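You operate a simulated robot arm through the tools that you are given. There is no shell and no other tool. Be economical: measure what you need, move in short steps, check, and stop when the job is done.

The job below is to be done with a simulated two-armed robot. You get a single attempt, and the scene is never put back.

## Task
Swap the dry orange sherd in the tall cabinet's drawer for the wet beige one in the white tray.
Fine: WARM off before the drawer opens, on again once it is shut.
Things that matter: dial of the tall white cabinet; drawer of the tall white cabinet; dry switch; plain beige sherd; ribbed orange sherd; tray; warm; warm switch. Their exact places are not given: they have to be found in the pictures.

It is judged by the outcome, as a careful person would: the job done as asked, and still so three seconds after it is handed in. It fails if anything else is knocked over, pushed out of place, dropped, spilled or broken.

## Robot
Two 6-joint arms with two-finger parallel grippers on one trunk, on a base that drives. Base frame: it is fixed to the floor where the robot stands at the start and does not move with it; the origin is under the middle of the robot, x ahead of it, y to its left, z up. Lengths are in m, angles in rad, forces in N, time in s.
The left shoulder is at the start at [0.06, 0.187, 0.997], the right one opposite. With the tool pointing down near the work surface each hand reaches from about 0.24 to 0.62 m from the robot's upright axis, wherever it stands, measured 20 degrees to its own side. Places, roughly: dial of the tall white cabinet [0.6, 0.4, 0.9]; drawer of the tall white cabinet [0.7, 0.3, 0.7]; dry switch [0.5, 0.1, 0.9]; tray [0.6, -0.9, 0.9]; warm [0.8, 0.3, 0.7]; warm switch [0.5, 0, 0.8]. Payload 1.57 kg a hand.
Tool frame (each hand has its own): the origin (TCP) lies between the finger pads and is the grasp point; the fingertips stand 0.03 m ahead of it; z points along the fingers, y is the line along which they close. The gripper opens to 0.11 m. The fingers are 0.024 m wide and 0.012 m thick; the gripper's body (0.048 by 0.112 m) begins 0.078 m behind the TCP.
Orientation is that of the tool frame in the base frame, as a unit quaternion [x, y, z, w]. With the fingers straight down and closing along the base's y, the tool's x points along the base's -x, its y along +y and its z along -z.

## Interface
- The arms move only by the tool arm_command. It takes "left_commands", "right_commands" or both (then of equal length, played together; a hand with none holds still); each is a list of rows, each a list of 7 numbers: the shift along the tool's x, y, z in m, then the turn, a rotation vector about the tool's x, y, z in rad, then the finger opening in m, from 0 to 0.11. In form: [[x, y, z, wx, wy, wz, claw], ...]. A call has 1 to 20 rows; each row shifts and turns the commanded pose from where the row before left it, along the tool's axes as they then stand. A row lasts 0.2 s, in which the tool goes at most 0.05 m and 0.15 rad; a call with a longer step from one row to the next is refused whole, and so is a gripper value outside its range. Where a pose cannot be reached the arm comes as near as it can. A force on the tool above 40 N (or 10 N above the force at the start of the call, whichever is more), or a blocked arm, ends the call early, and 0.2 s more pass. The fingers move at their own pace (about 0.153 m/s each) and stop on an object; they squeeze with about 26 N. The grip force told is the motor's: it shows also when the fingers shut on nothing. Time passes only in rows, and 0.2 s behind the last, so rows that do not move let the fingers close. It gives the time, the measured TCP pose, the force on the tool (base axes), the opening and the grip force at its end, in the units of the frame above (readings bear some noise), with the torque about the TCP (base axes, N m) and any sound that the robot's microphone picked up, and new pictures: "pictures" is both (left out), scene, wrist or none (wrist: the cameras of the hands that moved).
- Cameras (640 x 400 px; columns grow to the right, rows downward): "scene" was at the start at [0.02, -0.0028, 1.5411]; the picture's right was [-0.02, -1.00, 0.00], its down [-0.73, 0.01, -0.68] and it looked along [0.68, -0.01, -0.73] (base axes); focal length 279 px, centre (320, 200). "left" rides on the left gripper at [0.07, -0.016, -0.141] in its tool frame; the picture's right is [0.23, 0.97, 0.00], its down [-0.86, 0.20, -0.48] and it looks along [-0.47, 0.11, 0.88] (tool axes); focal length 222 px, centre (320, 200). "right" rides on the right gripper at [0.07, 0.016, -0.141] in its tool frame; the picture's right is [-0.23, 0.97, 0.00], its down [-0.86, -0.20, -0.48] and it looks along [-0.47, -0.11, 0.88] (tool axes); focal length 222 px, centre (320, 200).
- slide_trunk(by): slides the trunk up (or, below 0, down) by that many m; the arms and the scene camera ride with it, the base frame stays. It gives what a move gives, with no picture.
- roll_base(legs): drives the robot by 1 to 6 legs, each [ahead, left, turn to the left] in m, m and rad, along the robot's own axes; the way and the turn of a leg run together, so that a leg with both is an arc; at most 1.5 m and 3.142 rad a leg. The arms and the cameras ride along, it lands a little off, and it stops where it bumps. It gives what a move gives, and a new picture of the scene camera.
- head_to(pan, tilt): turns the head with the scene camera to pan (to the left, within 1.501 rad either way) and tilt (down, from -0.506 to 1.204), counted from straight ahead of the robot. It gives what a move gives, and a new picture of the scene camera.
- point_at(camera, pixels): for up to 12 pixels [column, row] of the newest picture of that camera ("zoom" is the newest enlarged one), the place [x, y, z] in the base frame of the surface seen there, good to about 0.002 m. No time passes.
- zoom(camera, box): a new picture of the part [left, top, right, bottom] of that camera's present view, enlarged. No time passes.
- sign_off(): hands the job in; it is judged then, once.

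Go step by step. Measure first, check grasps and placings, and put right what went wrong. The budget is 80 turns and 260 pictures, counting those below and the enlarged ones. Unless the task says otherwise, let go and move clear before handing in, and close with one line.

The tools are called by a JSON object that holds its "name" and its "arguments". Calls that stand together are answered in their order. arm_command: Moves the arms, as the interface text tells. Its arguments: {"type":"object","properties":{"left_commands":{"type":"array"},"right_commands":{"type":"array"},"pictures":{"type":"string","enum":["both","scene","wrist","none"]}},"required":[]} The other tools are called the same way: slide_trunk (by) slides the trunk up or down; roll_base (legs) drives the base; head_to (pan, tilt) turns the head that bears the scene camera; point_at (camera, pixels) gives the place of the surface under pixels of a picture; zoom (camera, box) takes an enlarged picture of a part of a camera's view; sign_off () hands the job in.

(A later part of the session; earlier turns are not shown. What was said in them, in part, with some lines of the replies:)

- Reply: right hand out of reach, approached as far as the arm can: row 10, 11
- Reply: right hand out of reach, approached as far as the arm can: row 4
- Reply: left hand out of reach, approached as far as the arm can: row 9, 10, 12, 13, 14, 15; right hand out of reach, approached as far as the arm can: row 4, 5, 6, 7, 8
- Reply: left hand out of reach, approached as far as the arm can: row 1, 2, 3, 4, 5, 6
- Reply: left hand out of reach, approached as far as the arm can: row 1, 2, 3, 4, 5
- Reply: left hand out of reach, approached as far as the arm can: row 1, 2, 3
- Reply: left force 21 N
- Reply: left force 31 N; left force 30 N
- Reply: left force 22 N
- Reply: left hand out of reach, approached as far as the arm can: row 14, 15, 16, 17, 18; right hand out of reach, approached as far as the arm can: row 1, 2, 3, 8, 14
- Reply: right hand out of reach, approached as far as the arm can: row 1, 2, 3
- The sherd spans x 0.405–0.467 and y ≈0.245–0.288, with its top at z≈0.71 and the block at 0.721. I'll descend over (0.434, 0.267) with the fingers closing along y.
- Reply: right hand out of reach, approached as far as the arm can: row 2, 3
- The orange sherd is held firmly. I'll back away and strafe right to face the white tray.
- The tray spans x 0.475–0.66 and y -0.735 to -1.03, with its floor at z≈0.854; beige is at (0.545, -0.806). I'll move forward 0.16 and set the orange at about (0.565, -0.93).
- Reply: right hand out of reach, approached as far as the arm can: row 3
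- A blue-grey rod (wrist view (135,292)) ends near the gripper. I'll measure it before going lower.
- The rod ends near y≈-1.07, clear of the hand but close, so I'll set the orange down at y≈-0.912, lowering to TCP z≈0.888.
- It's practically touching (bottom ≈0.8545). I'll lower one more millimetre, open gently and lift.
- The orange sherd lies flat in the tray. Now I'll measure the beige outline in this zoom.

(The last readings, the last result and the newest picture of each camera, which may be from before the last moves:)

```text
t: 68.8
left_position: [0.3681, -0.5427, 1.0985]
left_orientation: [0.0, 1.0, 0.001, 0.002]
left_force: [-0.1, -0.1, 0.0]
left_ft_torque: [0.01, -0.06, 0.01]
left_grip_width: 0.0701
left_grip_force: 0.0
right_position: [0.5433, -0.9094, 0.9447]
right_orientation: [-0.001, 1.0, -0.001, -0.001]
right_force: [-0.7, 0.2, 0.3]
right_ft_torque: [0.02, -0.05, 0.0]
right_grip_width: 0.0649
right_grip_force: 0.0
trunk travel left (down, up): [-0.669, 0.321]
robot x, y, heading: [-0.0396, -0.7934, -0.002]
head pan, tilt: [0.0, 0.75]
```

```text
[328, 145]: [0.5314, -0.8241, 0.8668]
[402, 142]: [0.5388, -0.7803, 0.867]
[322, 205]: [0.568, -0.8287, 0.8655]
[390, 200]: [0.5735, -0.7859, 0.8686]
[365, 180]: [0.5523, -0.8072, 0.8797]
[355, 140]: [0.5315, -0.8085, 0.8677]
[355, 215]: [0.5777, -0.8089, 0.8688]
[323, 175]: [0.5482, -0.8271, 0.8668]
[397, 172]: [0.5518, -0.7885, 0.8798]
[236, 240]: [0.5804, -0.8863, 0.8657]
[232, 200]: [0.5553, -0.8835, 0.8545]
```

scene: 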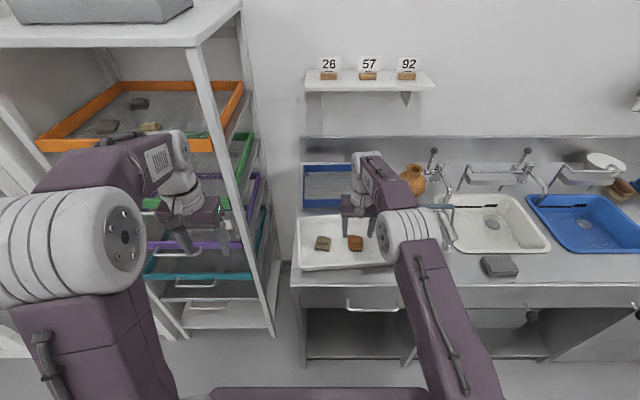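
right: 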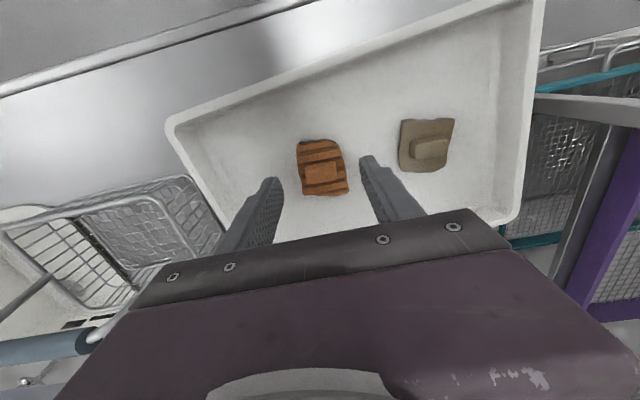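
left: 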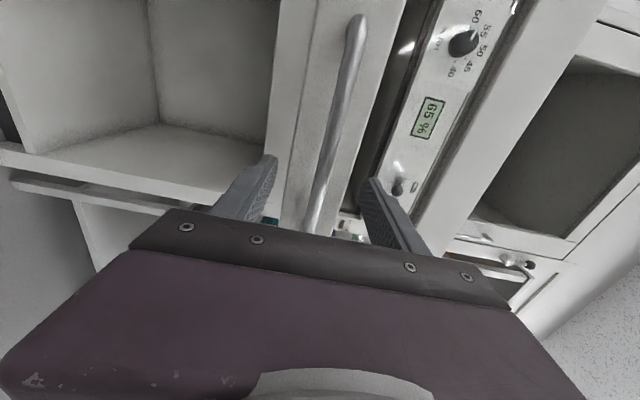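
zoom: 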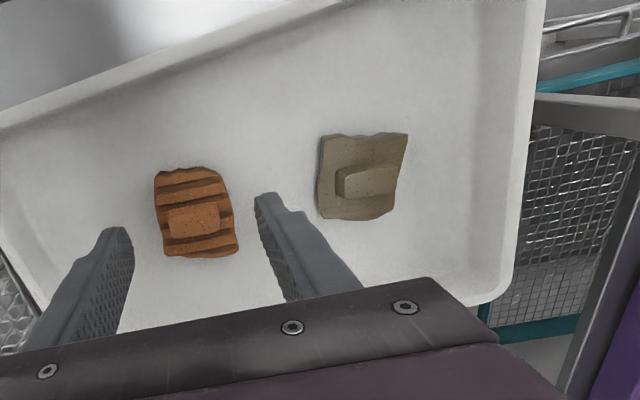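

Beige is centred at (0.554, -0.806) and about 0.046 wide along y. I'll move over it.

{"name": "arm_command", "arguments": {"right_commands": [[0, 0.03, -0.01, 0, 0, 0, 0.07], [-0.003, 0.035, 0, 0, 0, 0, 0.07], [-0.004, 0.038, 0, 0, 0, 0, 0.07], [0, 0, 0.02, 0, 0, 0, 0.07]], "pictures": "wrist"}}

{"name": "zoom", "arguments": {"camera": "right", "box": [200, 80, 440, 230]}}

{"name": "point_at", "arguments": {"camera": "right", "pixels": [[320, 180], [320, 165]]}}

```text
t: 69.8
left_position: [0.3685, -0.5425, 1.0981]
left_orientation: [0.0, 1.0, 0.001, 0.0]
left_force: [0.3, -0.4, -0.7]
left_ft_torque: [0.01, 0.02, 0.04]
left_grip_width: 0.0701
left_grip_force: 0.1
right_position: [0.5307, -0.8161, 0.9304]
right_orientation: [0.0, 1.0, 0.0, -0.001]
right_force: [-0.6, -0.2, 0.2]
right_ft_torque: [0.04, 0.0, 0.01]
right_grip_width: 0.07
right_grip_force: 0.0
right hand out of reach, approached as far as the arm can: row 2, 3
trunk travel left (down, up): [-0.669, 0.321]
robot x, y, heading: [-0.0387, -0.7926, -0.0]
head pan, tilt: [0.0, 0.75]
```

right: 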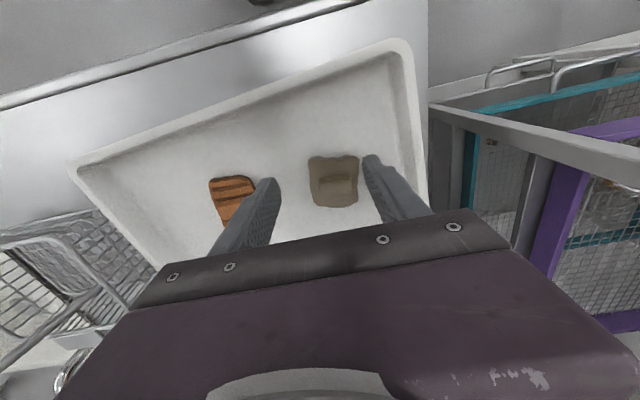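

```text
2.67 times, centred on (320, 155) of right
```

zoom: 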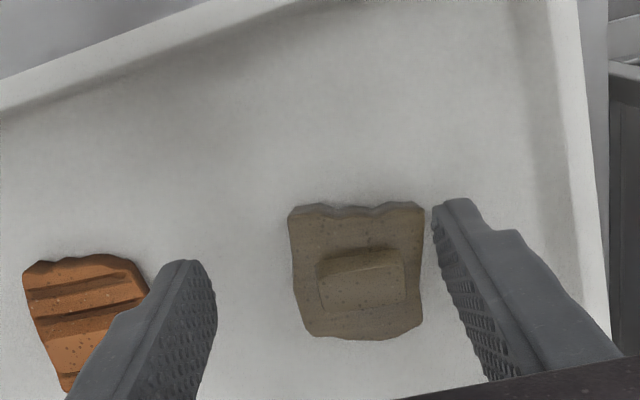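

```text
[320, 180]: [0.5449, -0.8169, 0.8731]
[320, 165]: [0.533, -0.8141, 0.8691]
```

The arm is at its reach edge here, so I'll shift the base left 0.1 and slightly forward, with the hand raised first.

{"name": "arm_command", "arguments": {"right_commands": [[0, 0, -0.04, 0, 0, 0, 0.07]], "pictures": "none"}}

{"name": "roll_base", "arguments": {"legs": [[0.015, 0.1, 0]]}}

```text
t: 70.2
left_position: [0.367, -0.5417, 1.0992]
left_orientation: [0.0, 1.0, 0.001, 0.001]
left_force: [-0.3, 0.0, -0.2]
left_ft_torque: [0.0, 0.0, -0.03]
left_grip_width: 0.07
left_grip_force: 0.1
right_position: [0.5298, -0.8163, 0.9724]
right_orientation: [0.0, 1.0, -0.001, -0.001]
right_force: [-0.5, -0.3, 0.0]
right_ft_torque: [0.0, -0.01, -0.03]
right_grip_width: 0.0699
right_grip_force: 0.1
trunk travel left (down, up): [-0.669, 0.321]
robot x, y, heading: [-0.0392, -0.7955, 0.002]
head pan, tilt: [0.0, 0.75]
```

```text
t: 71.4
left_position: [0.384, -0.442, 1.0979]
left_orientation: [0.0, 1.0, 0.0, 0.002]
left_force: [-0.7, -0.1, 0.4]
left_ft_torque: [0.0, 0.02, 0.0]
left_grip_width: 0.0702
left_grip_force: 0.0
right_position: [0.5448, -0.7156, 0.9707]
right_orientation: [-0.001, 1.0, 0.0, 0.0]
right_force: [0.3, 0.5, -0.9]
right_ft_torque: [-0.02, 0.0, 0.03]
right_grip_width: 0.0701
right_grip_force: 0.1
trunk travel left (down, up): [-0.669, 0.321]
robot x, y, heading: [-0.0235, -0.696, 0.002]
head pan, tilt: [0.0, 0.75]
```

scene: 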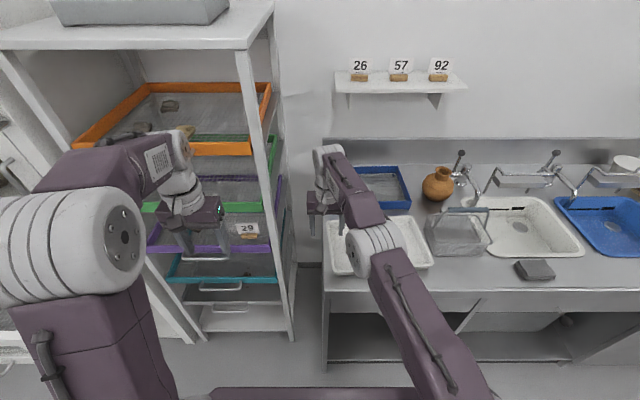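

{"name": "arm_command", "arguments": {"right_commands": [[0, -0.03, 0, 0, 0, 0, 0.07], [0, -0.03, 0, 0, 0, 0, 0.07], [-0.007, -0.03, 0.02, 0, 0, 0, 0.07], [0, 0, 0.03, 0, 0, 0, 0.07]], "pictures": "wrist"}}

{"name": "zoom", "arguments": {"camera": "right", "box": [200, 80, 440, 230]}}

{"name": "point_at", "arguments": {"camera": "zoom", "pixels": [[320, 280], [300, 250], [360, 250]]}}

```text
t: 72.4
left_position: [0.3832, -0.4424, 1.0977]
left_orientation: [0.0, 1.0, 0.001, 0.0]
left_force: [0.2, -0.1, -0.3]
left_ft_torque: [0.02, 0.03, -0.01]
left_grip_width: 0.07
left_grip_force: 0.1
right_position: [0.5506, -0.8083, 0.9183]
right_orientation: [-0.001, 1.0, 0.0, -0.001]
right_force: [-0.5, 0.1, -0.5]
right_ft_torque: [0.01, 0.04, -0.01]
right_grip_width: 0.0701
right_grip_force: 0.1
trunk travel left (down, up): [-0.669, 0.321]
robot x, y, heading: [-0.0251, -0.6947, 0.001]
head pan, tilt: [0.0, 0.75]
```

right: 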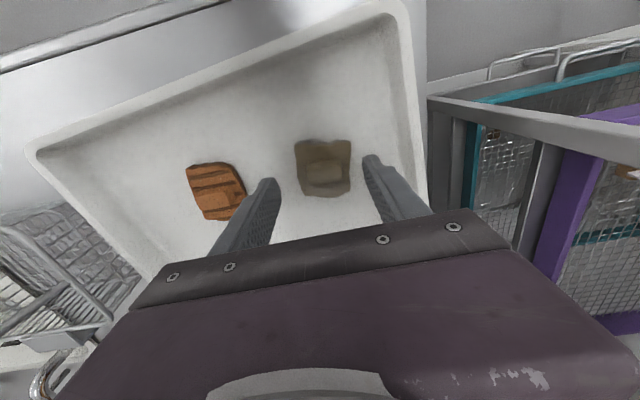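

```text
2.67 times, centred on (320, 155) of right
```

zoom: 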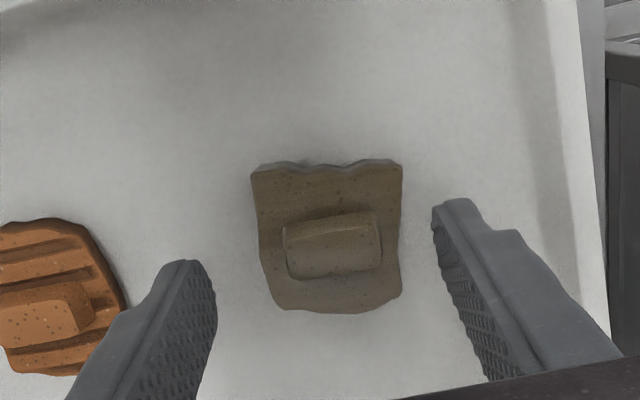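

```text
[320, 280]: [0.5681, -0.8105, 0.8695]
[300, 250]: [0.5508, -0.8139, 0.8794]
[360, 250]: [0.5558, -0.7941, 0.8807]
```

The beige is centred between the fingers. Descending 0.032 and gripping.

{"name": "arm_command", "arguments": {"right_commands": [[-0.001, 0.002, 0.02, 0, 0, 0, 0.07], [0, 0, 0.0115, 0, 0, 0, 0.07], [0, 0, 0, 0, 0, 0, 0.0], [0, 0, 0, 0, 0, 0, 0.0], [0, 0, 0, 0, 0, 0, 0.0]], "pictures": "wrist"}}

```text
t: 73.6
left_position: [0.3835, -0.442, 1.0977]
left_orientation: [0.0, 1.0, 0.001, 0.001]
left_force: [-0.1, -0.1, -0.1]
left_ft_torque: [0.0, 0.03, 0.03]
left_grip_width: 0.0699
left_grip_force: 0.0
right_position: [0.5517, -0.8039, 0.8869]
right_orientation: [-0.001, 1.0, -0.001, -0.001]
right_force: [0.4, 0.3, 0.3]
right_ft_torque: [-0.02, 0.01, -0.01]
right_grip_width: 0.0476
right_grip_force: 25.9
trunk travel left (down, up): [-0.669, 0.321]
robot x, y, heading: [-0.027, -0.6939, -0.004]
head pan, tilt: [0.0, 0.75]
```

right: 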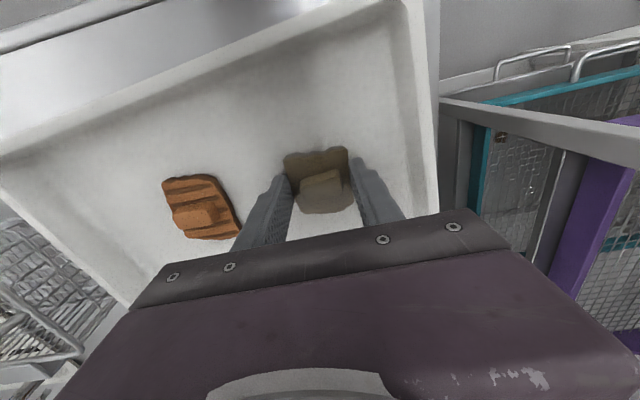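

Gripped at 0.0476 m. I'll lift, then drive back to the drawer.

{"name": "arm_command", "arguments": {"right_commands": [[0, 0, -0.02, 0, 0, 0, 0.0], [0, 0, -0.03, 0, 0, 0, 0.0], [0, 0, -0.045, 0, 0, 0, 0.0], [0, 0, -0.045, 0, 0, 0, 0.0], [0.01, 0, -0.045, 0, 0, 0, 0.0], [0.01, 0, -0.01, 0, 0, 0, 0.0]], "pictures": "wrist"}}

{"name": "roll_base", "arguments": {"legs": [[-0.475, 0, 0], [0, 1.085, 0]]}}

```text
t: 75.0
left_position: [0.3817, -0.4413, 1.0964]
left_orientation: [0.0, 1.0, 0.001, 0.001]
left_force: [-0.4, 0.7, 0.6]
left_ft_torque: [0.01, 0.0, 0.04]
left_grip_width: 0.0704
left_grip_force: 0.0
right_position: [0.5328, -0.8016, 1.0861]
right_orientation: [-0.001, 1.0, 0.0, 0.0]
right_force: [0.1, -0.4, -0.7]
right_ft_torque: [-0.02, -0.01, 0.02]
right_grip_width: 0.0477
right_grip_force: 26.2
trunk travel left (down, up): [-0.669, 0.321]
robot x, y, heading: [-0.024, -0.6949, -0.0]
head pan, tilt: [0.0, 0.75]
```

right: 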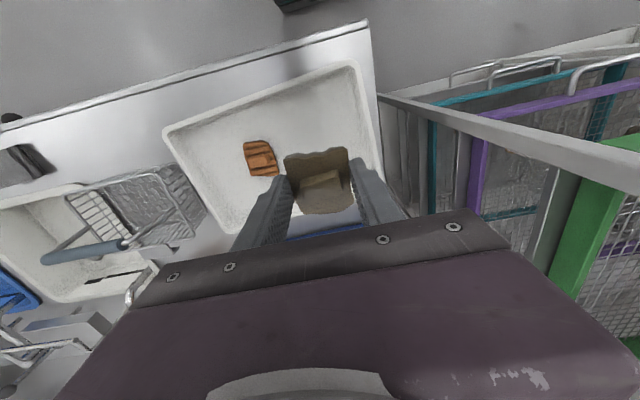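

```text
t: 83.0
left_position: [-0.0889, 0.6522, 1.0976]
left_orientation: [-0.001, 1.0, 0.001, 0.0]
left_force: [-0.3, -0.6, 0.4]
left_ft_torque: [0.01, -0.01, 0.02]
left_grip_width: 0.07
left_grip_force: 0.0
right_position: [0.0617, 0.2923, 1.0846]
right_orientation: [-0.001, 1.0, -0.001, -0.001]
right_force: [0.1, -0.3, -1.1]
right_ft_torque: [0.04, 0.0, 0.03]
right_grip_width: 0.0479
right_grip_force: 26.1
trunk travel left (down, up): [-0.669, 0.321]
robot x, y, heading: [-0.4969, 0.4007, 0.004]
head pan, tilt: [0.0, 0.75]
```

scene: 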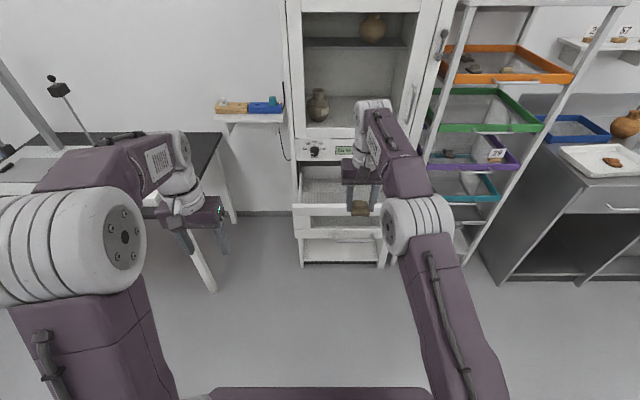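

{"name": "roll_base", "arguments": {"legs": [[0.37, -0.022, 0]]}}

{"name": "head_to", "arguments": {"pan": -0.2, "tilt": 1.0}}

{"name": "zoom", "arguments": {"camera": "scene", "box": [220, 100, 420, 260]}}

```text
t: 85.3
left_position: [0.2775, 0.6304, 1.099]
left_orientation: [0.0, 1.0, 0.001, 0.001]
left_force: [-0.5, 1.0, 0.3]
left_ft_torque: [0.0, 0.02, -0.03]
left_grip_width: 0.0702
left_grip_force: 0.1
right_position: [0.4257, 0.2696, 1.0842]
right_orientation: [-0.001, 1.0, -0.002, -0.001]
right_force: [0.2, -1.0, -0.8]
right_ft_torque: [-0.03, 0.03, 0.0]
right_grip_width: 0.0477
right_grip_force: 25.9
trunk travel left (down, up): [-0.669, 0.321]
robot x, y, heading: [-0.1286, 0.3797, 0.001]
head pan, tilt: [0.0, 0.75]
```

scene: 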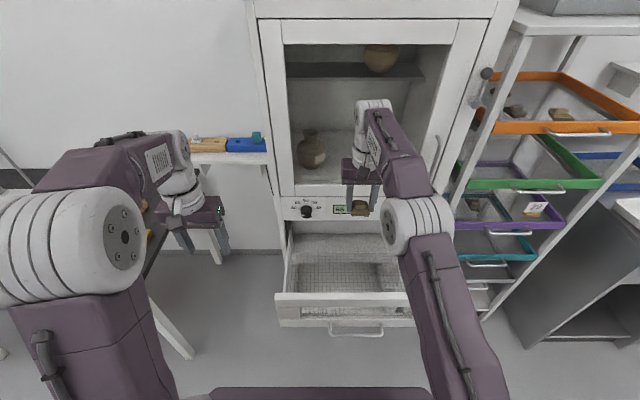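

```text
t: 86.1
left_position: [0.2768, 0.6294, 1.0996]
left_orientation: [0.0, 1.0, 0.0, -0.001]
left_force: [0.3, -0.5, -0.1]
left_ft_torque: [0.0, 0.01, -0.01]
left_grip_width: 0.0701
left_grip_force: 0.2
right_position: [0.4262, 0.2705, 1.0848]
right_orientation: [-0.001, 1.0, -0.001, -0.001]
right_force: [0.7, -0.1, -1.2]
right_ft_torque: [0.01, -0.02, -0.01]
right_grip_width: 0.0476
right_grip_force: 26.2
trunk travel left (down, up): [-0.669, 0.321]
robot x, y, heading: [-0.1314, 0.3749, -0.001]
head pan, tilt: [-0.201, 1.0]
```

scene: 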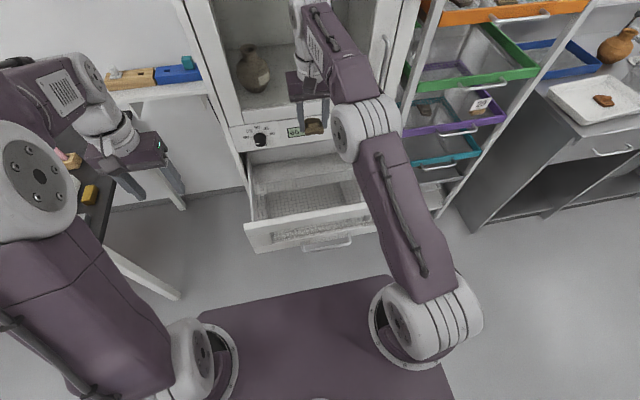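

```text
2.50 times, centred on (320, 180) of scene
```

zoom: 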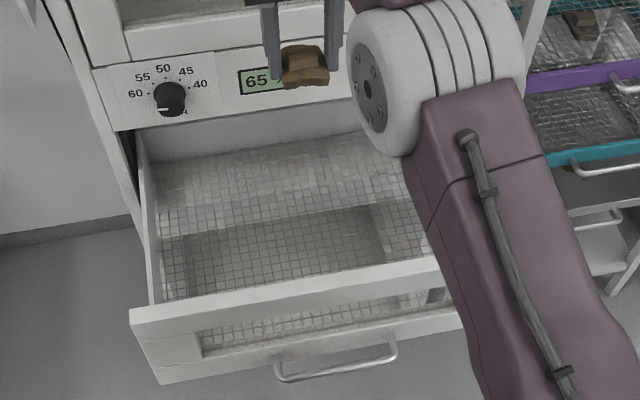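

The drawer is still open. I'll lower the trunk 2 cm for reach, then lower the beige sherd.

{"name": "slide_trunk", "arguments": {"by": -0.025}}

{"name": "arm_command", "arguments": {"right_commands": [[0, 0, 0.04, 0, 0, 0, 0.0], [0, 0, 0.045, 0, 0, 0, 0.0], [0, 0, 0.045, 0, 0, 0, 0.0], [0, 0, 0.045, 0, 0, 0, 0.0], [0, 0, 0.045, 0, 0, 0, 0.0], [0, 0, 0.045, 0, 0, 0, 0.0], [0, 0, 0.03, 0, 0, 0, 0.0], [0, 0, 0.015, 0, 0, 0, 0.0]]}}

```text
t: 86.8
left_position: [0.276, 0.6302, 1.0745]
left_orientation: [0.0, 1.0, 0.001, 0.001]
left_force: [-0.8, 0.0, 0.1]
left_ft_torque: [-0.01, -0.01, 0.02]
left_grip_width: 0.0698
left_grip_force: 0.0
right_position: [0.4248, 0.2699, 1.0598]
right_orientation: [-0.001, 1.0, 0.0, -0.001]
right_force: [0.0, 0.1, -1.0]
right_ft_torque: [0.03, 0.0, 0.0]
right_grip_width: 0.0478
right_grip_force: 25.9
trunk travel left (down, up): [-0.644, 0.346]
robot x, y, heading: [-0.1288, 0.3753, -0.001]
head pan, tilt: [-0.201, 1.0]
```

```text
t: 88.6
left_position: [0.2757, 0.6308, 1.0741]
left_orientation: [0.0, 1.0, 0.001, 0.0]
left_force: [1.3, -0.6, 0.6]
left_ft_torque: [0.0, 0.0, -0.04]
left_grip_width: 0.0698
left_grip_force: 0.1
right_position: [0.4261, 0.2685, 0.7485]
right_orientation: [-0.001, 1.0, -0.001, -0.001]
right_force: [-0.5, 0.0, -0.7]
right_ft_torque: [-0.02, -0.02, 0.01]
right_grip_width: 0.0475
right_grip_force: 26.3
trunk travel left (down, up): [-0.644, 0.346]
robot x, y, heading: [-0.1316, 0.377, -0.004]
head pan, tilt: [-0.201, 1.0]
```

scene: 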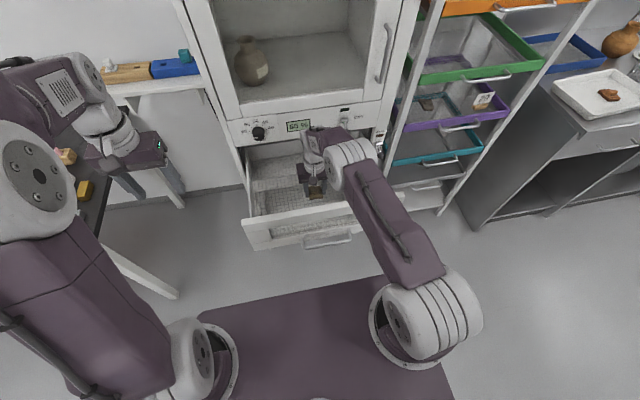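
right: 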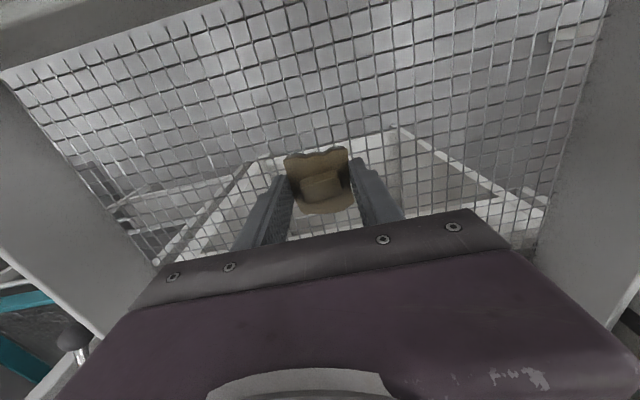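

{"name": "arm_command", "arguments": {"right_commands": [[0, 0, 0.012, 0, 0, 0, 0.0], [0, 0, 0.005, 0, 0, 0, 0.0], [0, 0, 0.002, 0, 0, 0, 0.0], [0, 0, 0, 0, 0, 0, 0.0]], "pictures": "wrist"}}

```text
t: 89.6
left_position: [0.2762, 0.6286, 1.0732]
left_orientation: [0.0, 1.0, 0.001, 0.0]
left_force: [-0.1, 0.6, -0.4]
left_ft_torque: [0.01, 0.01, 0.02]
left_grip_width: 0.0701
left_grip_force: 0.1
right_position: [0.4253, 0.269, 0.7303]
right_orientation: [-0.001, 1.0, -0.001, -0.001]
right_force: [-0.2, -0.7, -0.7]
right_ft_torque: [-0.01, -0.03, -0.02]
right_grip_width: 0.0477
right_grip_force: 26.5
trunk travel left (down, up): [-0.644, 0.346]
robot x, y, heading: [-0.1307, 0.3818, -0.002]
head pan, tilt: [-0.201, 1.0]
```

right: 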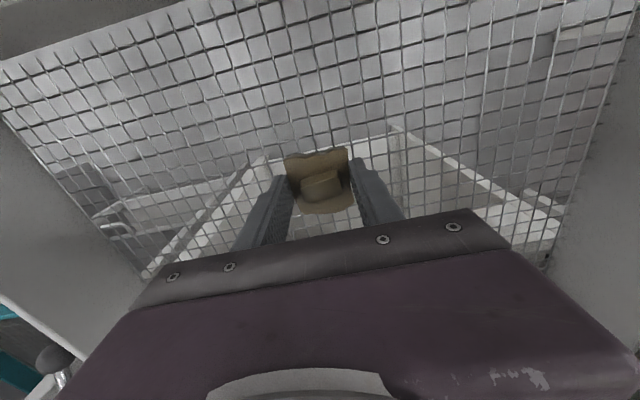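

{"name": "arm_command", "arguments": {"right_commands": [[0, 0, 0.0015, 0, 0, 0, 0.0], [0, 0, 0.001, 0, 0, 0, 0.0], [0, 0, 0, 0, 0, 0, 0.0]], "pictures": "none"}}

```text
t: 90.4
left_position: [0.2759, 0.63, 1.0743]
left_orientation: [0.0, 1.0, 0.0, 0.0]
left_force: [-0.3, 0.4, 0.4]
left_ft_torque: [-0.01, -0.04, -0.02]
left_grip_width: 0.07
left_grip_force: 0.1
right_position: [0.4255, 0.2695, 0.7295]
right_orientation: [-0.001, 1.0, -0.001, 0.001]
right_force: [1.0, -0.7, 11.4]
right_ft_torque: [-0.09, 0.09, -0.01]
right_grip_width: 0.0477
right_grip_force: 25.5
trunk travel left (down, up): [-0.644, 0.346]
robot x, y, heading: [-0.1319, 0.3769, -0.002]
head pan, tilt: [-0.201, 1.0]
```

The sherd touches the mesh (11 N). I'll release it and lift away.

{"name": "arm_command", "arguments": {"right_commands": [[0, 0, -0.001, 0, 0, 0, 0.0], [0, 0, 0, 0, 0, 0, 0.07], [0, 0, 0, 0, 0, 0, 0.07], [0, 0, -0.03, 0, 0, 0, 0.07], [0, 0, -0.045, 0, 0, 0, 0.07], [0, 0, -0.045, 0, 0, 0, 0.07], [0, 0, -0.045, 0, 0, 0, 0.07], [0, 0, -0.045, 0, 0, 0, 0.07], [0, 0, -0.045, 0, 0, 0, 0.07], [0, 0, -0.045, 0, 0, 0, 0.07], [0, 0, -0.045, 0, 0, 0, 0.07]]}}

{"name": "zoom", "arguments": {"camera": "scene", "box": [240, 130, 400, 250]}}

```text
t: 92.8
left_position: [0.2765, 0.6305, 1.0726]
left_orientation: [0.0, 1.0, 0.001, 0.0]
left_force: [0.1, 0.2, -0.4]
left_ft_torque: [0.01, 0.0, -0.03]
left_grip_width: 0.0701
left_grip_force: 0.1
right_position: [0.4244, 0.2701, 1.0731]
right_orientation: [0.0, 1.0, 0.0, -0.001]
right_force: [0.5, 0.6, 1.0]
right_ft_torque: [-0.03, -0.01, -0.02]
right_grip_width: 0.07
right_grip_force: 0.0
trunk travel left (down, up): [-0.644, 0.346]
robot x, y, heading: [-0.1334, 0.376, -0.0]
head pan, tilt: [-0.201, 1.0]
```

scene: 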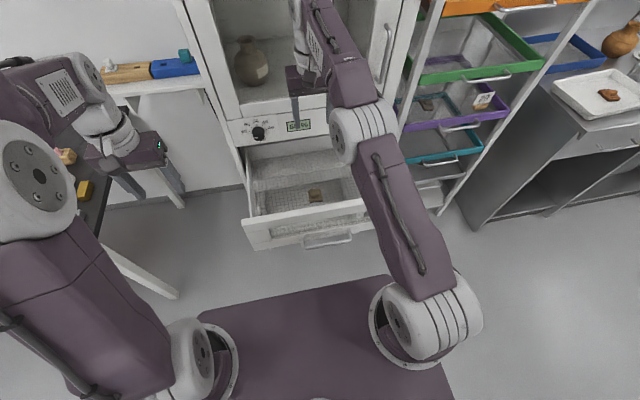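
right: 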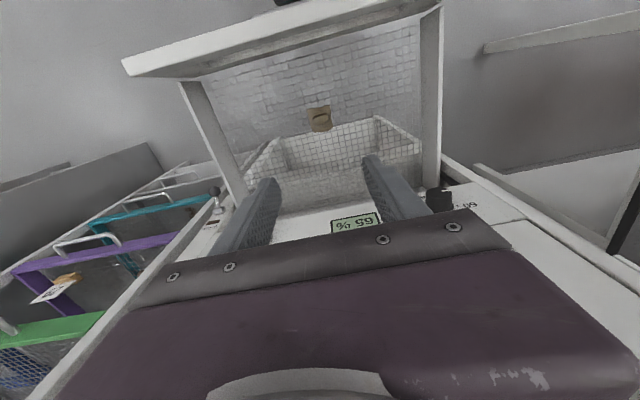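

```text
3.33 times, centred on (320, 190) of scene
```

zoom: 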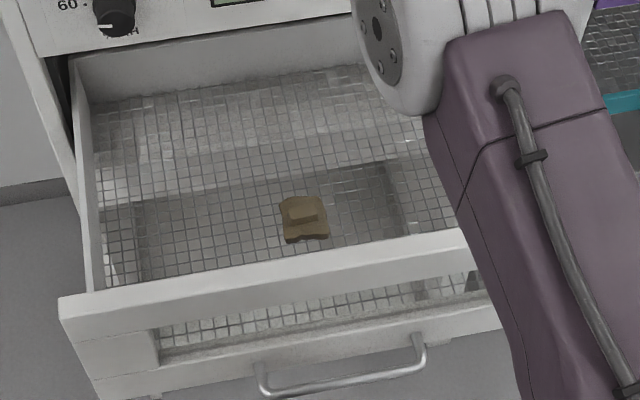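

The beige sherd lies flat in the drawer. I'll back off, lower the trunk and turn the right tool forward to push the drawer shut.

{"name": "roll_base", "arguments": {"legs": [[-0.42, 0, 0], [0, -0.115, 0]]}}

{"name": "slide_trunk", "arguments": {"by": -0.22}}

{"name": "arm_command", "arguments": {"right_commands": [[0, 0, 0, 0, -0.1428, 0, 0], [0, 0, 0, 0, -0.1428, 0, 0], [0, 0, 0, 0, -0.1428, 0, 0], [0, 0, 0, 0, -0.1428, 0, 0], [0, 0, 0, 0, -0.1428, 0, 0], [0, 0, 0, 0, -0.1428, 0, 0], [0, 0, 0, 0, -0.1428, 0, 0], [0, 0, 0, 0, -0.1428, 0, 0], [0, 0, 0, 0, -0.1428, 0, 0], [0, 0, 0, 0, -0.1428, 0, 0], [0, 0, 0, 0, -0.1428, 0, 0]], "pictures": "none"}}

{"name": "head_to", "arguments": {"pan": 0.0, "tilt": 0.8}}

```text
t: 96.2
left_position: [-0.1456, 0.5173, 1.0718]
left_orientation: [0.001, 1.0, 0.002, 0.001]
left_force: [0.4, -0.4, -0.8]
left_ft_torque: [0.04, 0.0, -0.01]
left_grip_width: 0.0699
left_grip_force: 0.1
right_position: [0.003, 0.1569, 1.0739]
right_orientation: [0.002, 1.0, 0.0, -0.001]
right_force: [0.1, -0.8, -0.2]
right_ft_torque: [0.02, -0.04, -0.02]
right_grip_width: 0.0699
right_grip_force: 0.0
trunk travel left (down, up): [-0.644, 0.346]
robot x, y, heading: [-0.5527, 0.2635, 0.003]
head pan, tilt: [-0.201, 1.0]
```

scene: 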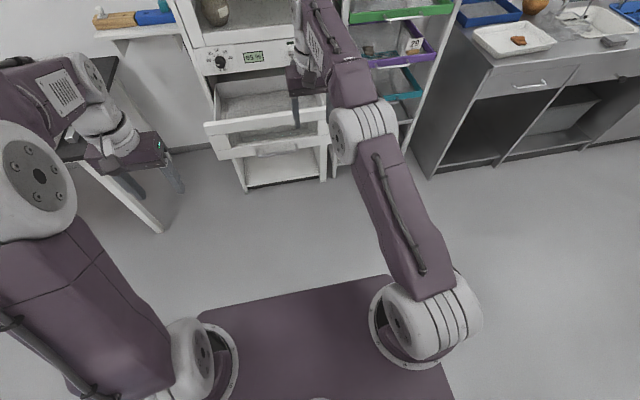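

```text
t: 98.5
left_position: [-0.1458, 0.5171, 0.8543]
left_orientation: [0.001, 1.0, 0.002, 0.001]
left_force: [0.6, 0.4, -0.6]
left_ft_torque: [0.03, 0.01, -0.02]
left_grip_width: 0.0699
left_grip_force: 0.0
right_position: [0.0005, 0.1565, 0.8534]
right_orientation: [0.001, 1.0, -0.001, -0.002]
right_force: [0.1, -0.5, 0.3]
right_ft_torque: [-0.02, -0.01, -0.04]
right_grip_width: 0.0701
right_grip_force: 0.1
trunk travel left (down, up): [-0.424, 0.566]
robot x, y, heading: [-0.5519, 0.2678, -0.004]
head pan, tilt: [-0.201, 1.0]
```

```text
t: 101.0
left_position: [-0.1449, 0.5176, 0.8536]
left_orientation: [0.001, 1.0, 0.001, 0.0]
left_force: [-0.4, -0.1, -0.5]
left_ft_torque: [-0.03, -0.01, 0.01]
left_grip_width: 0.0698
left_grip_force: 0.1
right_position: [0.0098, 0.1595, 0.8662]
right_orientation: [-0.001, 0.731, -0.025, 0.681]
right_force: [0.6, -0.3, 0.5]
right_ft_torque: [-0.03, 0.0, -0.02]
right_grip_width: 0.0
right_grip_force: 21.2
right hand out of reach, approached as far as the arm can: row 7, 11
trunk travel left (down, up): [-0.424, 0.566]
robot x, y, heading: [-0.5535, 0.2652, 0.0]
head pan, tilt: [-0.201, 1.0]
```

```text
t: 101.7
left_position: [-0.1456, 0.5169, 0.8539]
left_orientation: [0.002, 1.0, 0.001, 0.001]
left_force: [0.6, 0.6, 0.3]
left_ft_torque: [0.0, 0.01, -0.02]
left_grip_width: 0.07
left_grip_force: 0.2
right_position: [0.0097, 0.159, 0.865]
right_orientation: [-0.001, 0.732, -0.026, 0.681]
right_force: [0.2, 0.9, 1.4]
right_ft_torque: [-0.01, 0.02, 0.01]
right_grip_width: 0.0
right_grip_force: 20.9
trunk travel left (down, up): [-0.424, 0.566]
robot x, y, heading: [-0.5556, 0.2693, -0.003]
head pan, tilt: [0.0, 0.799]
```

scene: 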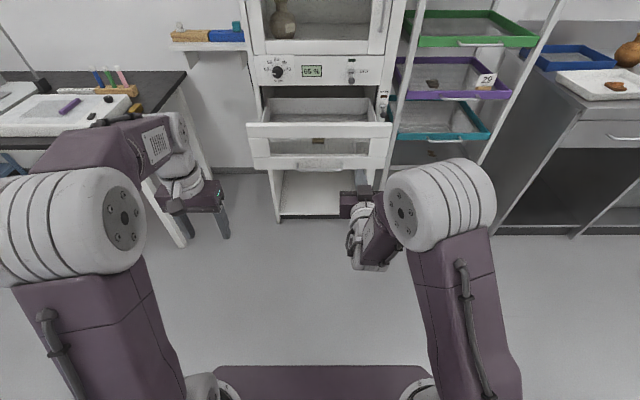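

{"name": "point_at", "arguments": {"camera": "scene", "pixels": [[320, 126], [320, 130], [320, 136], [320, 139], [262, 150], [320, 158], [250, 130], [388, 130], [318, 141]]}}

{"name": "arm_command", "arguments": {"right_commands": [[0, 0.02, 0.03, 0, -0.02, 0.0, 0], [0.005, 0.025, 0.03, 0, -0.02, 0, 0], [0.005, 0.03, 0.02, 0, -0.02, 0, 0], [0.005, 0.03, 0.01, 0, 0, 0, 0]], "pictures": "scene"}}

```text
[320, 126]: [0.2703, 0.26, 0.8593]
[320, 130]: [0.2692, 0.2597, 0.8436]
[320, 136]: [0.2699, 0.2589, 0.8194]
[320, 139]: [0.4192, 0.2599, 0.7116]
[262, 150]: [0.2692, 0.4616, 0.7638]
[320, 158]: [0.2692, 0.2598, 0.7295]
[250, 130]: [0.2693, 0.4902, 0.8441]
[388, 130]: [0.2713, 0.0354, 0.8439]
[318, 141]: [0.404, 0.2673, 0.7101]
```

```text
t: 102.7
left_position: [-0.1445, 0.5172, 0.8534]
left_orientation: [0.001, 1.0, 0.001, 0.0]
left_force: [0.0, 0.3, 0.5]
left_ft_torque: [-0.04, 0.0, -0.04]
left_grip_width: 0.07
left_grip_force: 0.0
right_position: [0.1009, 0.2612, 0.8418]
right_orientation: [0.0, 0.709, -0.019, 0.705]
right_force: [0.1, 0.6, 0.4]
right_ft_torque: [0.01, -0.03, -0.04]
right_grip_width: 0.0
right_grip_force: 21.1
trunk travel left (down, up): [-0.424, 0.566]
robot x, y, heading: [-0.5529, 0.2613, -0.002]
head pan, tilt: [0.0, 0.799]
```

scene: 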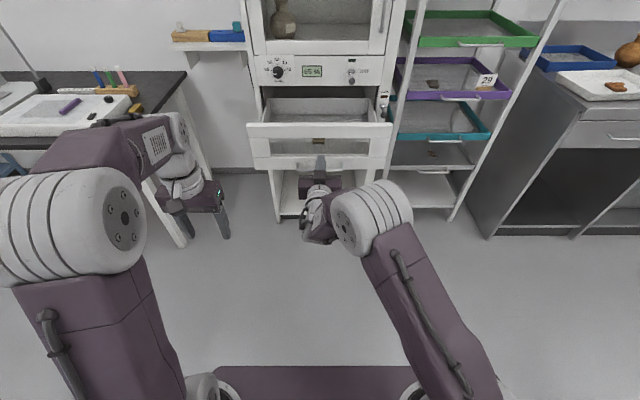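

The strip spans z 0.817–0.865 and the fingertips are at z 0.842, y 0.261. I'll push it with the base, stopping just short of closed.

{"name": "roll_base", "arguments": {"legs": [[0.13, 0, 0], [0.14, 0, 0], [0.13, 0, 0]]}}

{"name": "zoom", "arguments": {"camera": "scene", "box": [220, 130, 440, 280]}}

```text
t: 105.8
left_position: [0.2563, 0.516, 0.852]
left_orientation: [0.001, 1.0, 0.001, 0.0]
left_force: [-0.3, -0.2, -1.3]
left_ft_torque: [0.01, -0.01, 0.01]
left_grip_width: 0.0701
left_grip_force: 0.0
right_position: [0.5034, 0.2602, 0.8416]
right_orientation: [0.0, 0.709, -0.017, 0.705]
right_force: [-0.6, 0.0, -0.4]
right_ft_torque: [-0.03, -0.01, -0.01]
right_grip_width: 0.0
right_grip_force: 21.7
trunk travel left (down, up): [-0.424, 0.566]
robot x, y, heading: [-0.1511, 0.2658, -0.005]
head pan, tilt: [0.0, 0.799]
```

scene: 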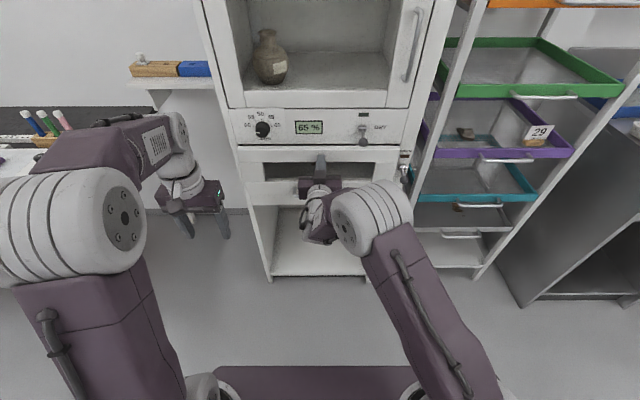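

```text
2.67 times, centred on (330, 205) of scene
```

zoom: 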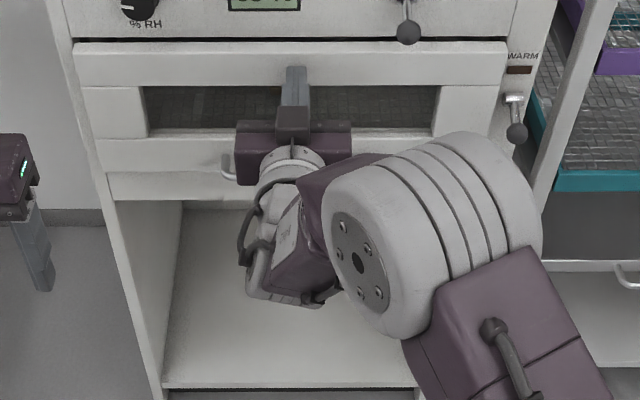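

The front is at x≈0.53. I'll finish with the arm until it seats.

{"name": "arm_command", "arguments": {"right_commands": [[0, 0, 0.015, 0, 0, 0, 0], [0, 0, 0.01, 0, 0, 0, 0], [0, 0, 0.006, 0, 0, 0, 0], [0, 0, 0.004, 0, 0, 0, 0]], "pictures": "none"}}

{"name": "point_at", "arguments": {"camera": "scene", "pixels": [[290, 154], [370, 153], [280, 139], [260, 190]]}}

```text
t: 106.8
left_position: [0.2531, 0.5158, 0.8548]
left_orientation: [0.002, 1.0, 0.001, 0.002]
left_force: [0.6, -0.7, -0.5]
left_ft_torque: [0.02, 0.01, -0.03]
left_grip_width: 0.07
left_grip_force: 0.1
right_position: [0.5357, 0.2601, 0.843]
right_orientation: [0.001, 0.709, -0.019, 0.705]
right_force: [-12.6, -1.2, -0.2]
right_ft_torque: [0.0, -0.1, 0.13]
right_grip_width: 0.0
right_grip_force: 21.7
trunk travel left (down, up): [-0.424, 0.566]
robot x, y, heading: [-0.1525, 0.2663, -0.004]
head pan, tilt: [0.0, 0.799]
```

```text
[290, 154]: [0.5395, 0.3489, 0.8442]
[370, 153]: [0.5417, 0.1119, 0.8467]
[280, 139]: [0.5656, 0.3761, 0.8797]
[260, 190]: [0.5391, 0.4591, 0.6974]
```

{"name": "arm_command", "arguments": {"right_commands": [[0, 0, 0.004, 0, 0, 0, 0], [0, 0, 0.002, 0, 0, 0, 0]], "pictures": "scene"}}

{"name": "point_at", "arguments": {"camera": "scene", "pixels": [[290, 152], [370, 152], [280, 139], [260, 190]]}}

```text
t: 107.3
left_position: [0.2506, 0.5149, 0.8551]
left_orientation: [0.002, 1.0, 0.001, 0.002]
left_force: [0.0, -0.5, 0.2]
left_ft_torque: [0.04, -0.01, -0.03]
left_grip_width: 0.0702
left_grip_force: 0.0
right_position: [0.5347, 0.2597, 0.8424]
right_orientation: [-0.001, 0.71, -0.019, 0.704]
right_force: [-27.6, -3.9, 3.8]
right_ft_torque: [0.06, -0.32, 0.07]
right_grip_width: 0.0
right_grip_force: 21.7
trunk travel left (down, up): [-0.424, 0.566]
robot x, y, heading: [-0.1521, 0.2669, -0.005]
head pan, tilt: [0.0, 0.799]
stopped in row 2 (right hand): the force on the tool passed its limit at 45 N (the readings are from after the stop); the commanded pose is now the measured one
```

scene: 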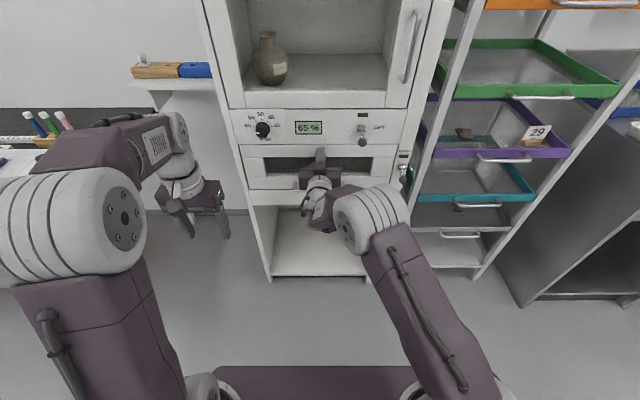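

```text
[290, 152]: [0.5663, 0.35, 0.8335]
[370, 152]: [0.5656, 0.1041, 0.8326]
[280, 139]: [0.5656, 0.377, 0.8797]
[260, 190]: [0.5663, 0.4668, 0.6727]
```

The drawer is flush (x=0.566). I'll back off, strafe to the WARM lever and measure its ball.

{"name": "roll_base", "arguments": {"legs": [[-0.14, 0, 0], [0, -0.263, 0]]}}

{"name": "zoom", "arguments": {"camera": "scene", "box": [250, 120, 370, 200]}}

```text
t: 110.1
left_position: [0.1142, 0.2529, 0.8542]
left_orientation: [0.003, 1.0, 0.0, 0.0]
left_force: [0.6, 0.2, 1.0]
left_ft_torque: [0.05, 0.02, 0.04]
left_grip_width: 0.0701
left_grip_force: 0.1
right_position: [0.3991, -0.0042, 0.8395]
right_orientation: [0.001, 0.712, -0.019, 0.702]
right_force: [0.8, 0.0, 0.5]
right_ft_torque: [0.0, -0.02, 0.01]
right_grip_width: 0.0002
right_grip_force: 21.5
trunk travel left (down, up): [-0.424, 0.566]
robot x, y, heading: [-0.2918, 0.0016, -0.008]
head pan, tilt: [0.0, 0.799]
```

scene: 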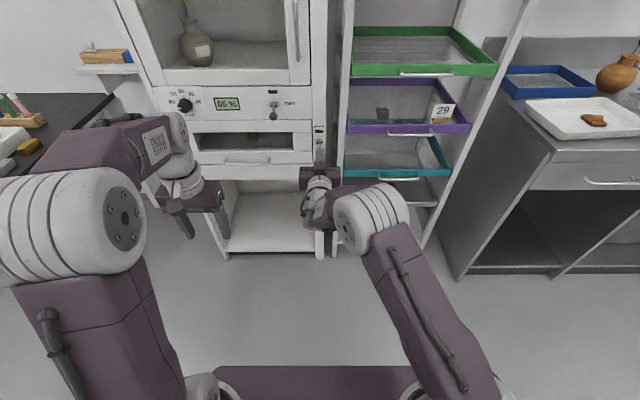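

```text
5.00 times, centred on (310, 160) of scene
```

zoom: 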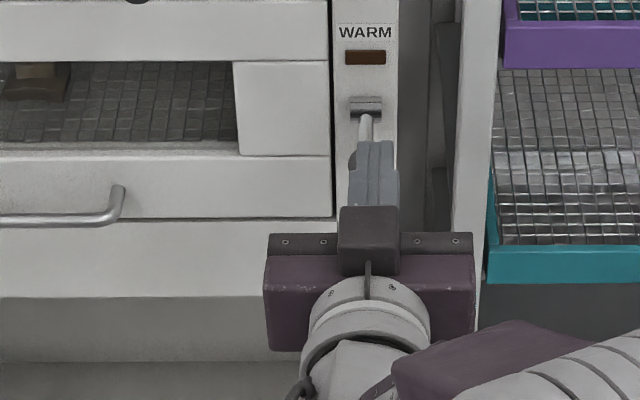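

I'll lower below the ball (trunk -0.127), then measure the ball.

{"name": "slide_trunk", "arguments": {"by": -0.127}}

{"name": "arm_command", "arguments": {"right_commands": [[0, 0, 0.005, 0, -0.01, 0, 0]]}}

{"name": "zoom", "arguments": {"camera": "scene", "box": [270, 60, 370, 140]}}

```text
t: 111.7
left_position: [0.114, 0.2546, 0.7256]
left_orientation: [0.002, 1.0, 0.0, 0.0]
left_force: [0.0, 0.1, 0.3]
left_ft_torque: [0.0, -0.01, -0.01]
left_grip_width: 0.0701
left_grip_force: 0.0
right_position: [0.3994, -0.0028, 0.713]
right_orientation: [0.0, 0.712, -0.019, 0.702]
right_force: [0.0, 0.1, 0.4]
right_ft_torque: [0.0, -0.02, 0.0]
right_grip_width: 0.0
right_grip_force: 21.5
trunk travel left (down, up): [-0.297, 0.693]
robot x, y, heading: [-0.2924, 0.003, -0.007]
head pan, tilt: [0.0, 0.799]
```

```text
t: 112.0
left_position: [0.1153, 0.2538, 0.7259]
left_orientation: [0.003, 1.0, 0.0, 0.0]
left_force: [-0.8, 0.0, -0.2]
left_ft_torque: [-0.02, 0.01, -0.03]
left_grip_width: 0.0701
left_grip_force: 0.1
right_position: [0.4039, -0.0029, 0.7104]
right_orientation: [-0.001, 0.708, -0.019, 0.706]
right_force: [-0.9, -0.3, 1.0]
right_ft_torque: [0.06, 0.0, 0.0]
right_grip_width: 0.0
right_grip_force: 21.6
trunk travel left (down, up): [-0.297, 0.693]
robot x, y, heading: [-0.2901, 0.0009, -0.004]
head pan, tilt: [0.0, 0.799]
```

scene: 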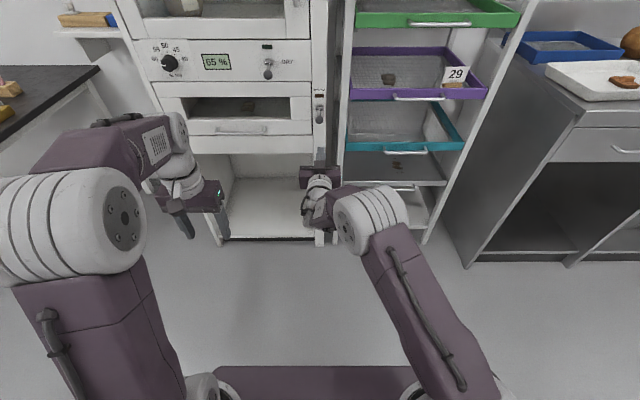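
right: 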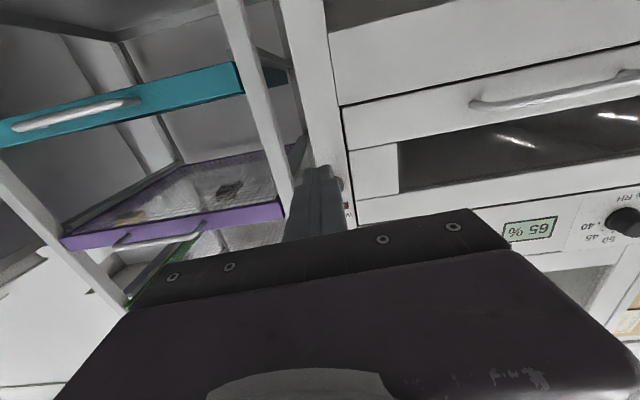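

```text
5.00 times, centred on (320, 100) of scene
```

zoom: 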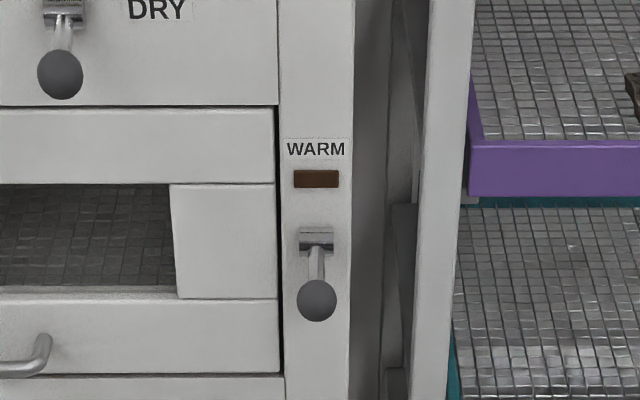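

{"name": "point_at", "arguments": {"camera": "zoom", "pixels": [[316, 290], [316, 300], [316, 315], [302, 300], [330, 300], [316, 245]]}}

```text
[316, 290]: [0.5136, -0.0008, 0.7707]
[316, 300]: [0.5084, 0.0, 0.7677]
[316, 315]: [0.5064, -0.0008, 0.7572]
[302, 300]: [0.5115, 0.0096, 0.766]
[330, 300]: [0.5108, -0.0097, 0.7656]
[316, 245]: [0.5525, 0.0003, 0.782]
```

The ball is at about (0.518, 0, 0.758) with its bottom near 0.746. I'll slide the fingers underneath (tip x≈0.524), then push up.

{"name": "arm_command", "arguments": {"right_commands": [[0, 0.001, 0.04, 0, 0, 0, 0], [0, 0.001, 0.03, 0, 0, 0, 0], [0, 0.001, 0.02, 0, 0, 0, 0], [0, 0, 0, 0, 0, 0, 0]], "pictures": "none"}}

{"name": "arm_command", "arguments": {"right_commands": [[-0.015, 0, 0, 0, 0, 0, 0], [-0.012, 0, 0, 0, 0, 0, 0], [-0.012, 0, 0, 0, 0, 0, 0], [-0.012, 0, 0, 0, 0, 0, 0], [-0.01, 0, 0, 0, 0, 0, 0]]}}

{"name": "zoom", "arguments": {"camera": "scene", "box": [270, 60, 370, 140]}}

```text
t: 113.0
left_position: [0.1148, 0.2532, 0.7264]
left_orientation: [0.003, 1.0, 0.001, 0.002]
left_force: [-0.4, 0.0, -0.4]
left_ft_torque: [0.0, 0.03, -0.01]
left_grip_width: 0.0702
left_grip_force: 0.1
right_position: [0.4946, -0.0026, 0.7115]
right_orientation: [0.0, 0.709, -0.019, 0.705]
right_force: [0.9, 0.0, 0.5]
right_ft_torque: [-0.03, -0.03, -0.02]
right_grip_width: 0.0002
right_grip_force: 20.6
trunk travel left (down, up): [-0.297, 0.693]
robot x, y, heading: [-0.2896, 0.0034, -0.005]
head pan, tilt: [0.0, 0.799]
```

```text
t: 114.2
left_position: [0.1159, 0.2538, 0.7258]
left_orientation: [0.003, 1.0, 0.001, 0.001]
left_force: [-0.5, 0.3, 0.1]
left_ft_torque: [-0.01, -0.03, 0.0]
left_grip_width: 0.0701
left_grip_force: 0.1
right_position: [0.495, -0.0018, 0.7713]
right_orientation: [0.0, 0.708, -0.019, 0.706]
right_force: [0.2, -1.1, 0.6]
right_ft_torque: [-0.01, 0.02, -0.01]
right_grip_width: 0.0
right_grip_force: 21.1
trunk travel left (down, up): [-0.297, 0.693]
robot x, y, heading: [-0.2914, 0.0029, -0.009]
head pan, tilt: [0.0, 0.799]
```

scene: 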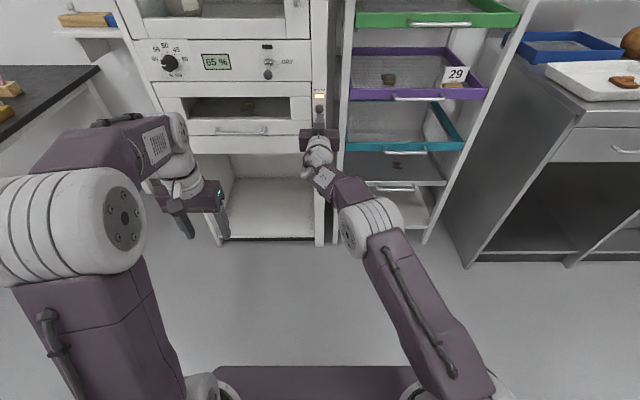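
right: 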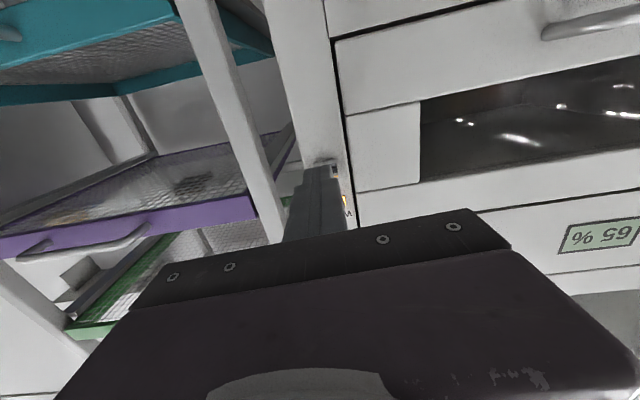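

```text
5.00 times, centred on (320, 100) of scene
```

zoom: 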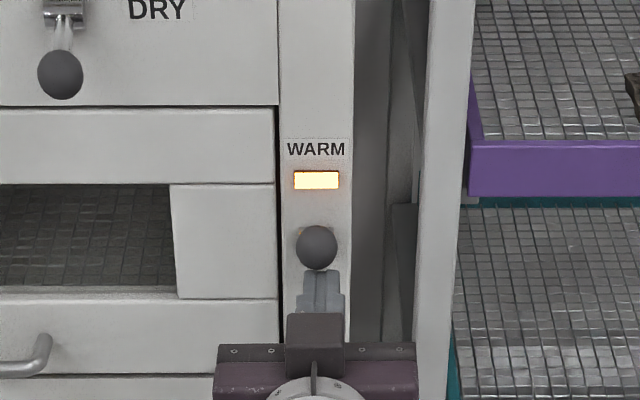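

WARM is lit again. I'll lower the fingers clear, back away, and do a final check.

{"name": "arm_command", "arguments": {"right_commands": [[0.02, 0, 0, 0, 0, 0, 0], [0.02, 0, 0, 0, 0, 0, 0], [0, 0, 0, 0, 0, 0, 0]], "pictures": "none"}}

{"name": "roll_base", "arguments": {"legs": [[-0.25, 0, 0]]}}

{"name": "zoom", "arguments": {"camera": "scene", "box": [160, 30, 400, 180]}}

{"name": "zoom", "arguments": {"camera": "scene", "box": [460, 30, 640, 140]}}

```text
t: 115.0
left_position: [0.1148, 0.253, 0.7269]
left_orientation: [0.003, 1.0, 0.001, -0.001]
left_force: [0.1, 0.4, 0.1]
left_ft_torque: [-0.01, 0.0, 0.0]
left_grip_width: 0.07
left_grip_force: 0.1
right_position: [0.4939, -0.0032, 0.7312]
right_orientation: [0.0, 0.708, -0.019, 0.706]
right_force: [0.4, -0.3, 0.3]
right_ft_torque: [-0.01, -0.03, 0.03]
right_grip_width: 0.0
right_grip_force: 20.9
trunk travel left (down, up): [-0.297, 0.693]
robot x, y, heading: [-0.2949, 0.0007, -0.005]
head pan, tilt: [0.0, 0.799]
```

```text
t: 116.9
left_position: [-0.1354, 0.2548, 0.7266]
left_orientation: [0.005, 1.0, 0.001, 0.0]
left_force: [-0.5, -0.5, 0.7]
left_ft_torque: [0.0, -0.05, -0.02]
left_grip_width: 0.07
left_grip_force: 0.0
right_position: [0.2418, -0.0049, 0.7311]
right_orientation: [0.003, 0.708, -0.021, 0.706]
right_force: [-0.8, 0.2, 0.5]
right_ft_torque: [0.01, 0.02, 0.01]
right_grip_width: 0.0
right_grip_force: 21.2
trunk travel left (down, up): [-0.297, 0.693]
robot x, y, heading: [-0.5485, 0.0067, -0.017]
head pan, tilt: [0.0, 0.799]
```

scene: 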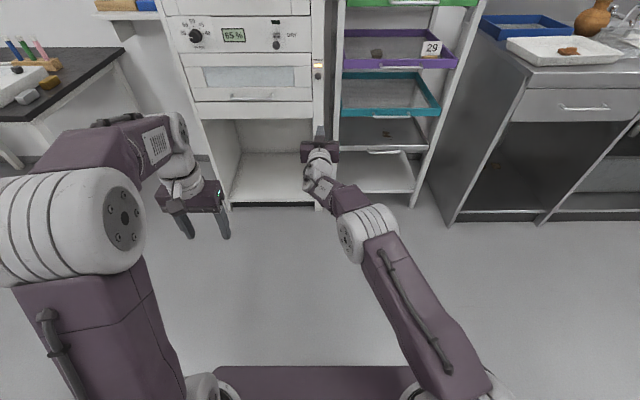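

```text
2.67 times, centred on (280, 105) of scene
```

zoom: 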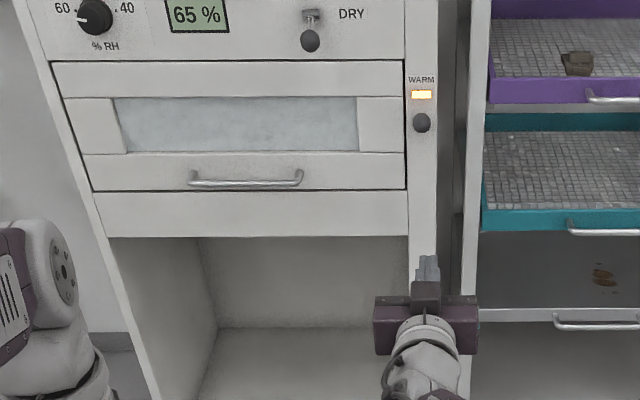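

```text
3.56 times, centred on (550, 85) of scene
```

zoom: 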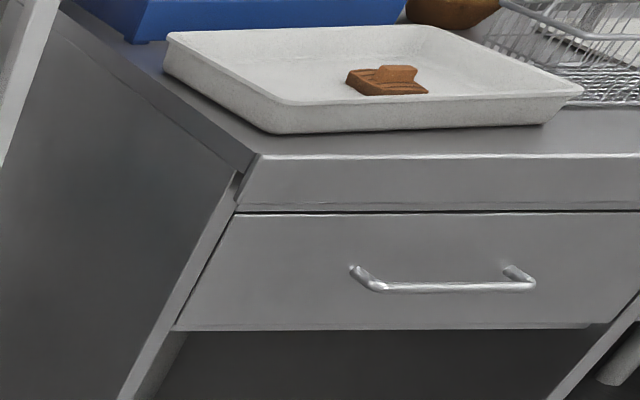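

The drawer is shut with its window fogging, WARM is lit, DRY and the dial are untouched, and the orange sherd lies in the tray. I'm handing it in.

{"name": "sign_off", "arguments": {}}

```text
The job is handed in.
```

The sherds are swapped: the wet beige one is in the tall cabinet's closed drawer and the dry orange one is in the white tray. WARM was off before the drawer opened and is on again now that it is shut.
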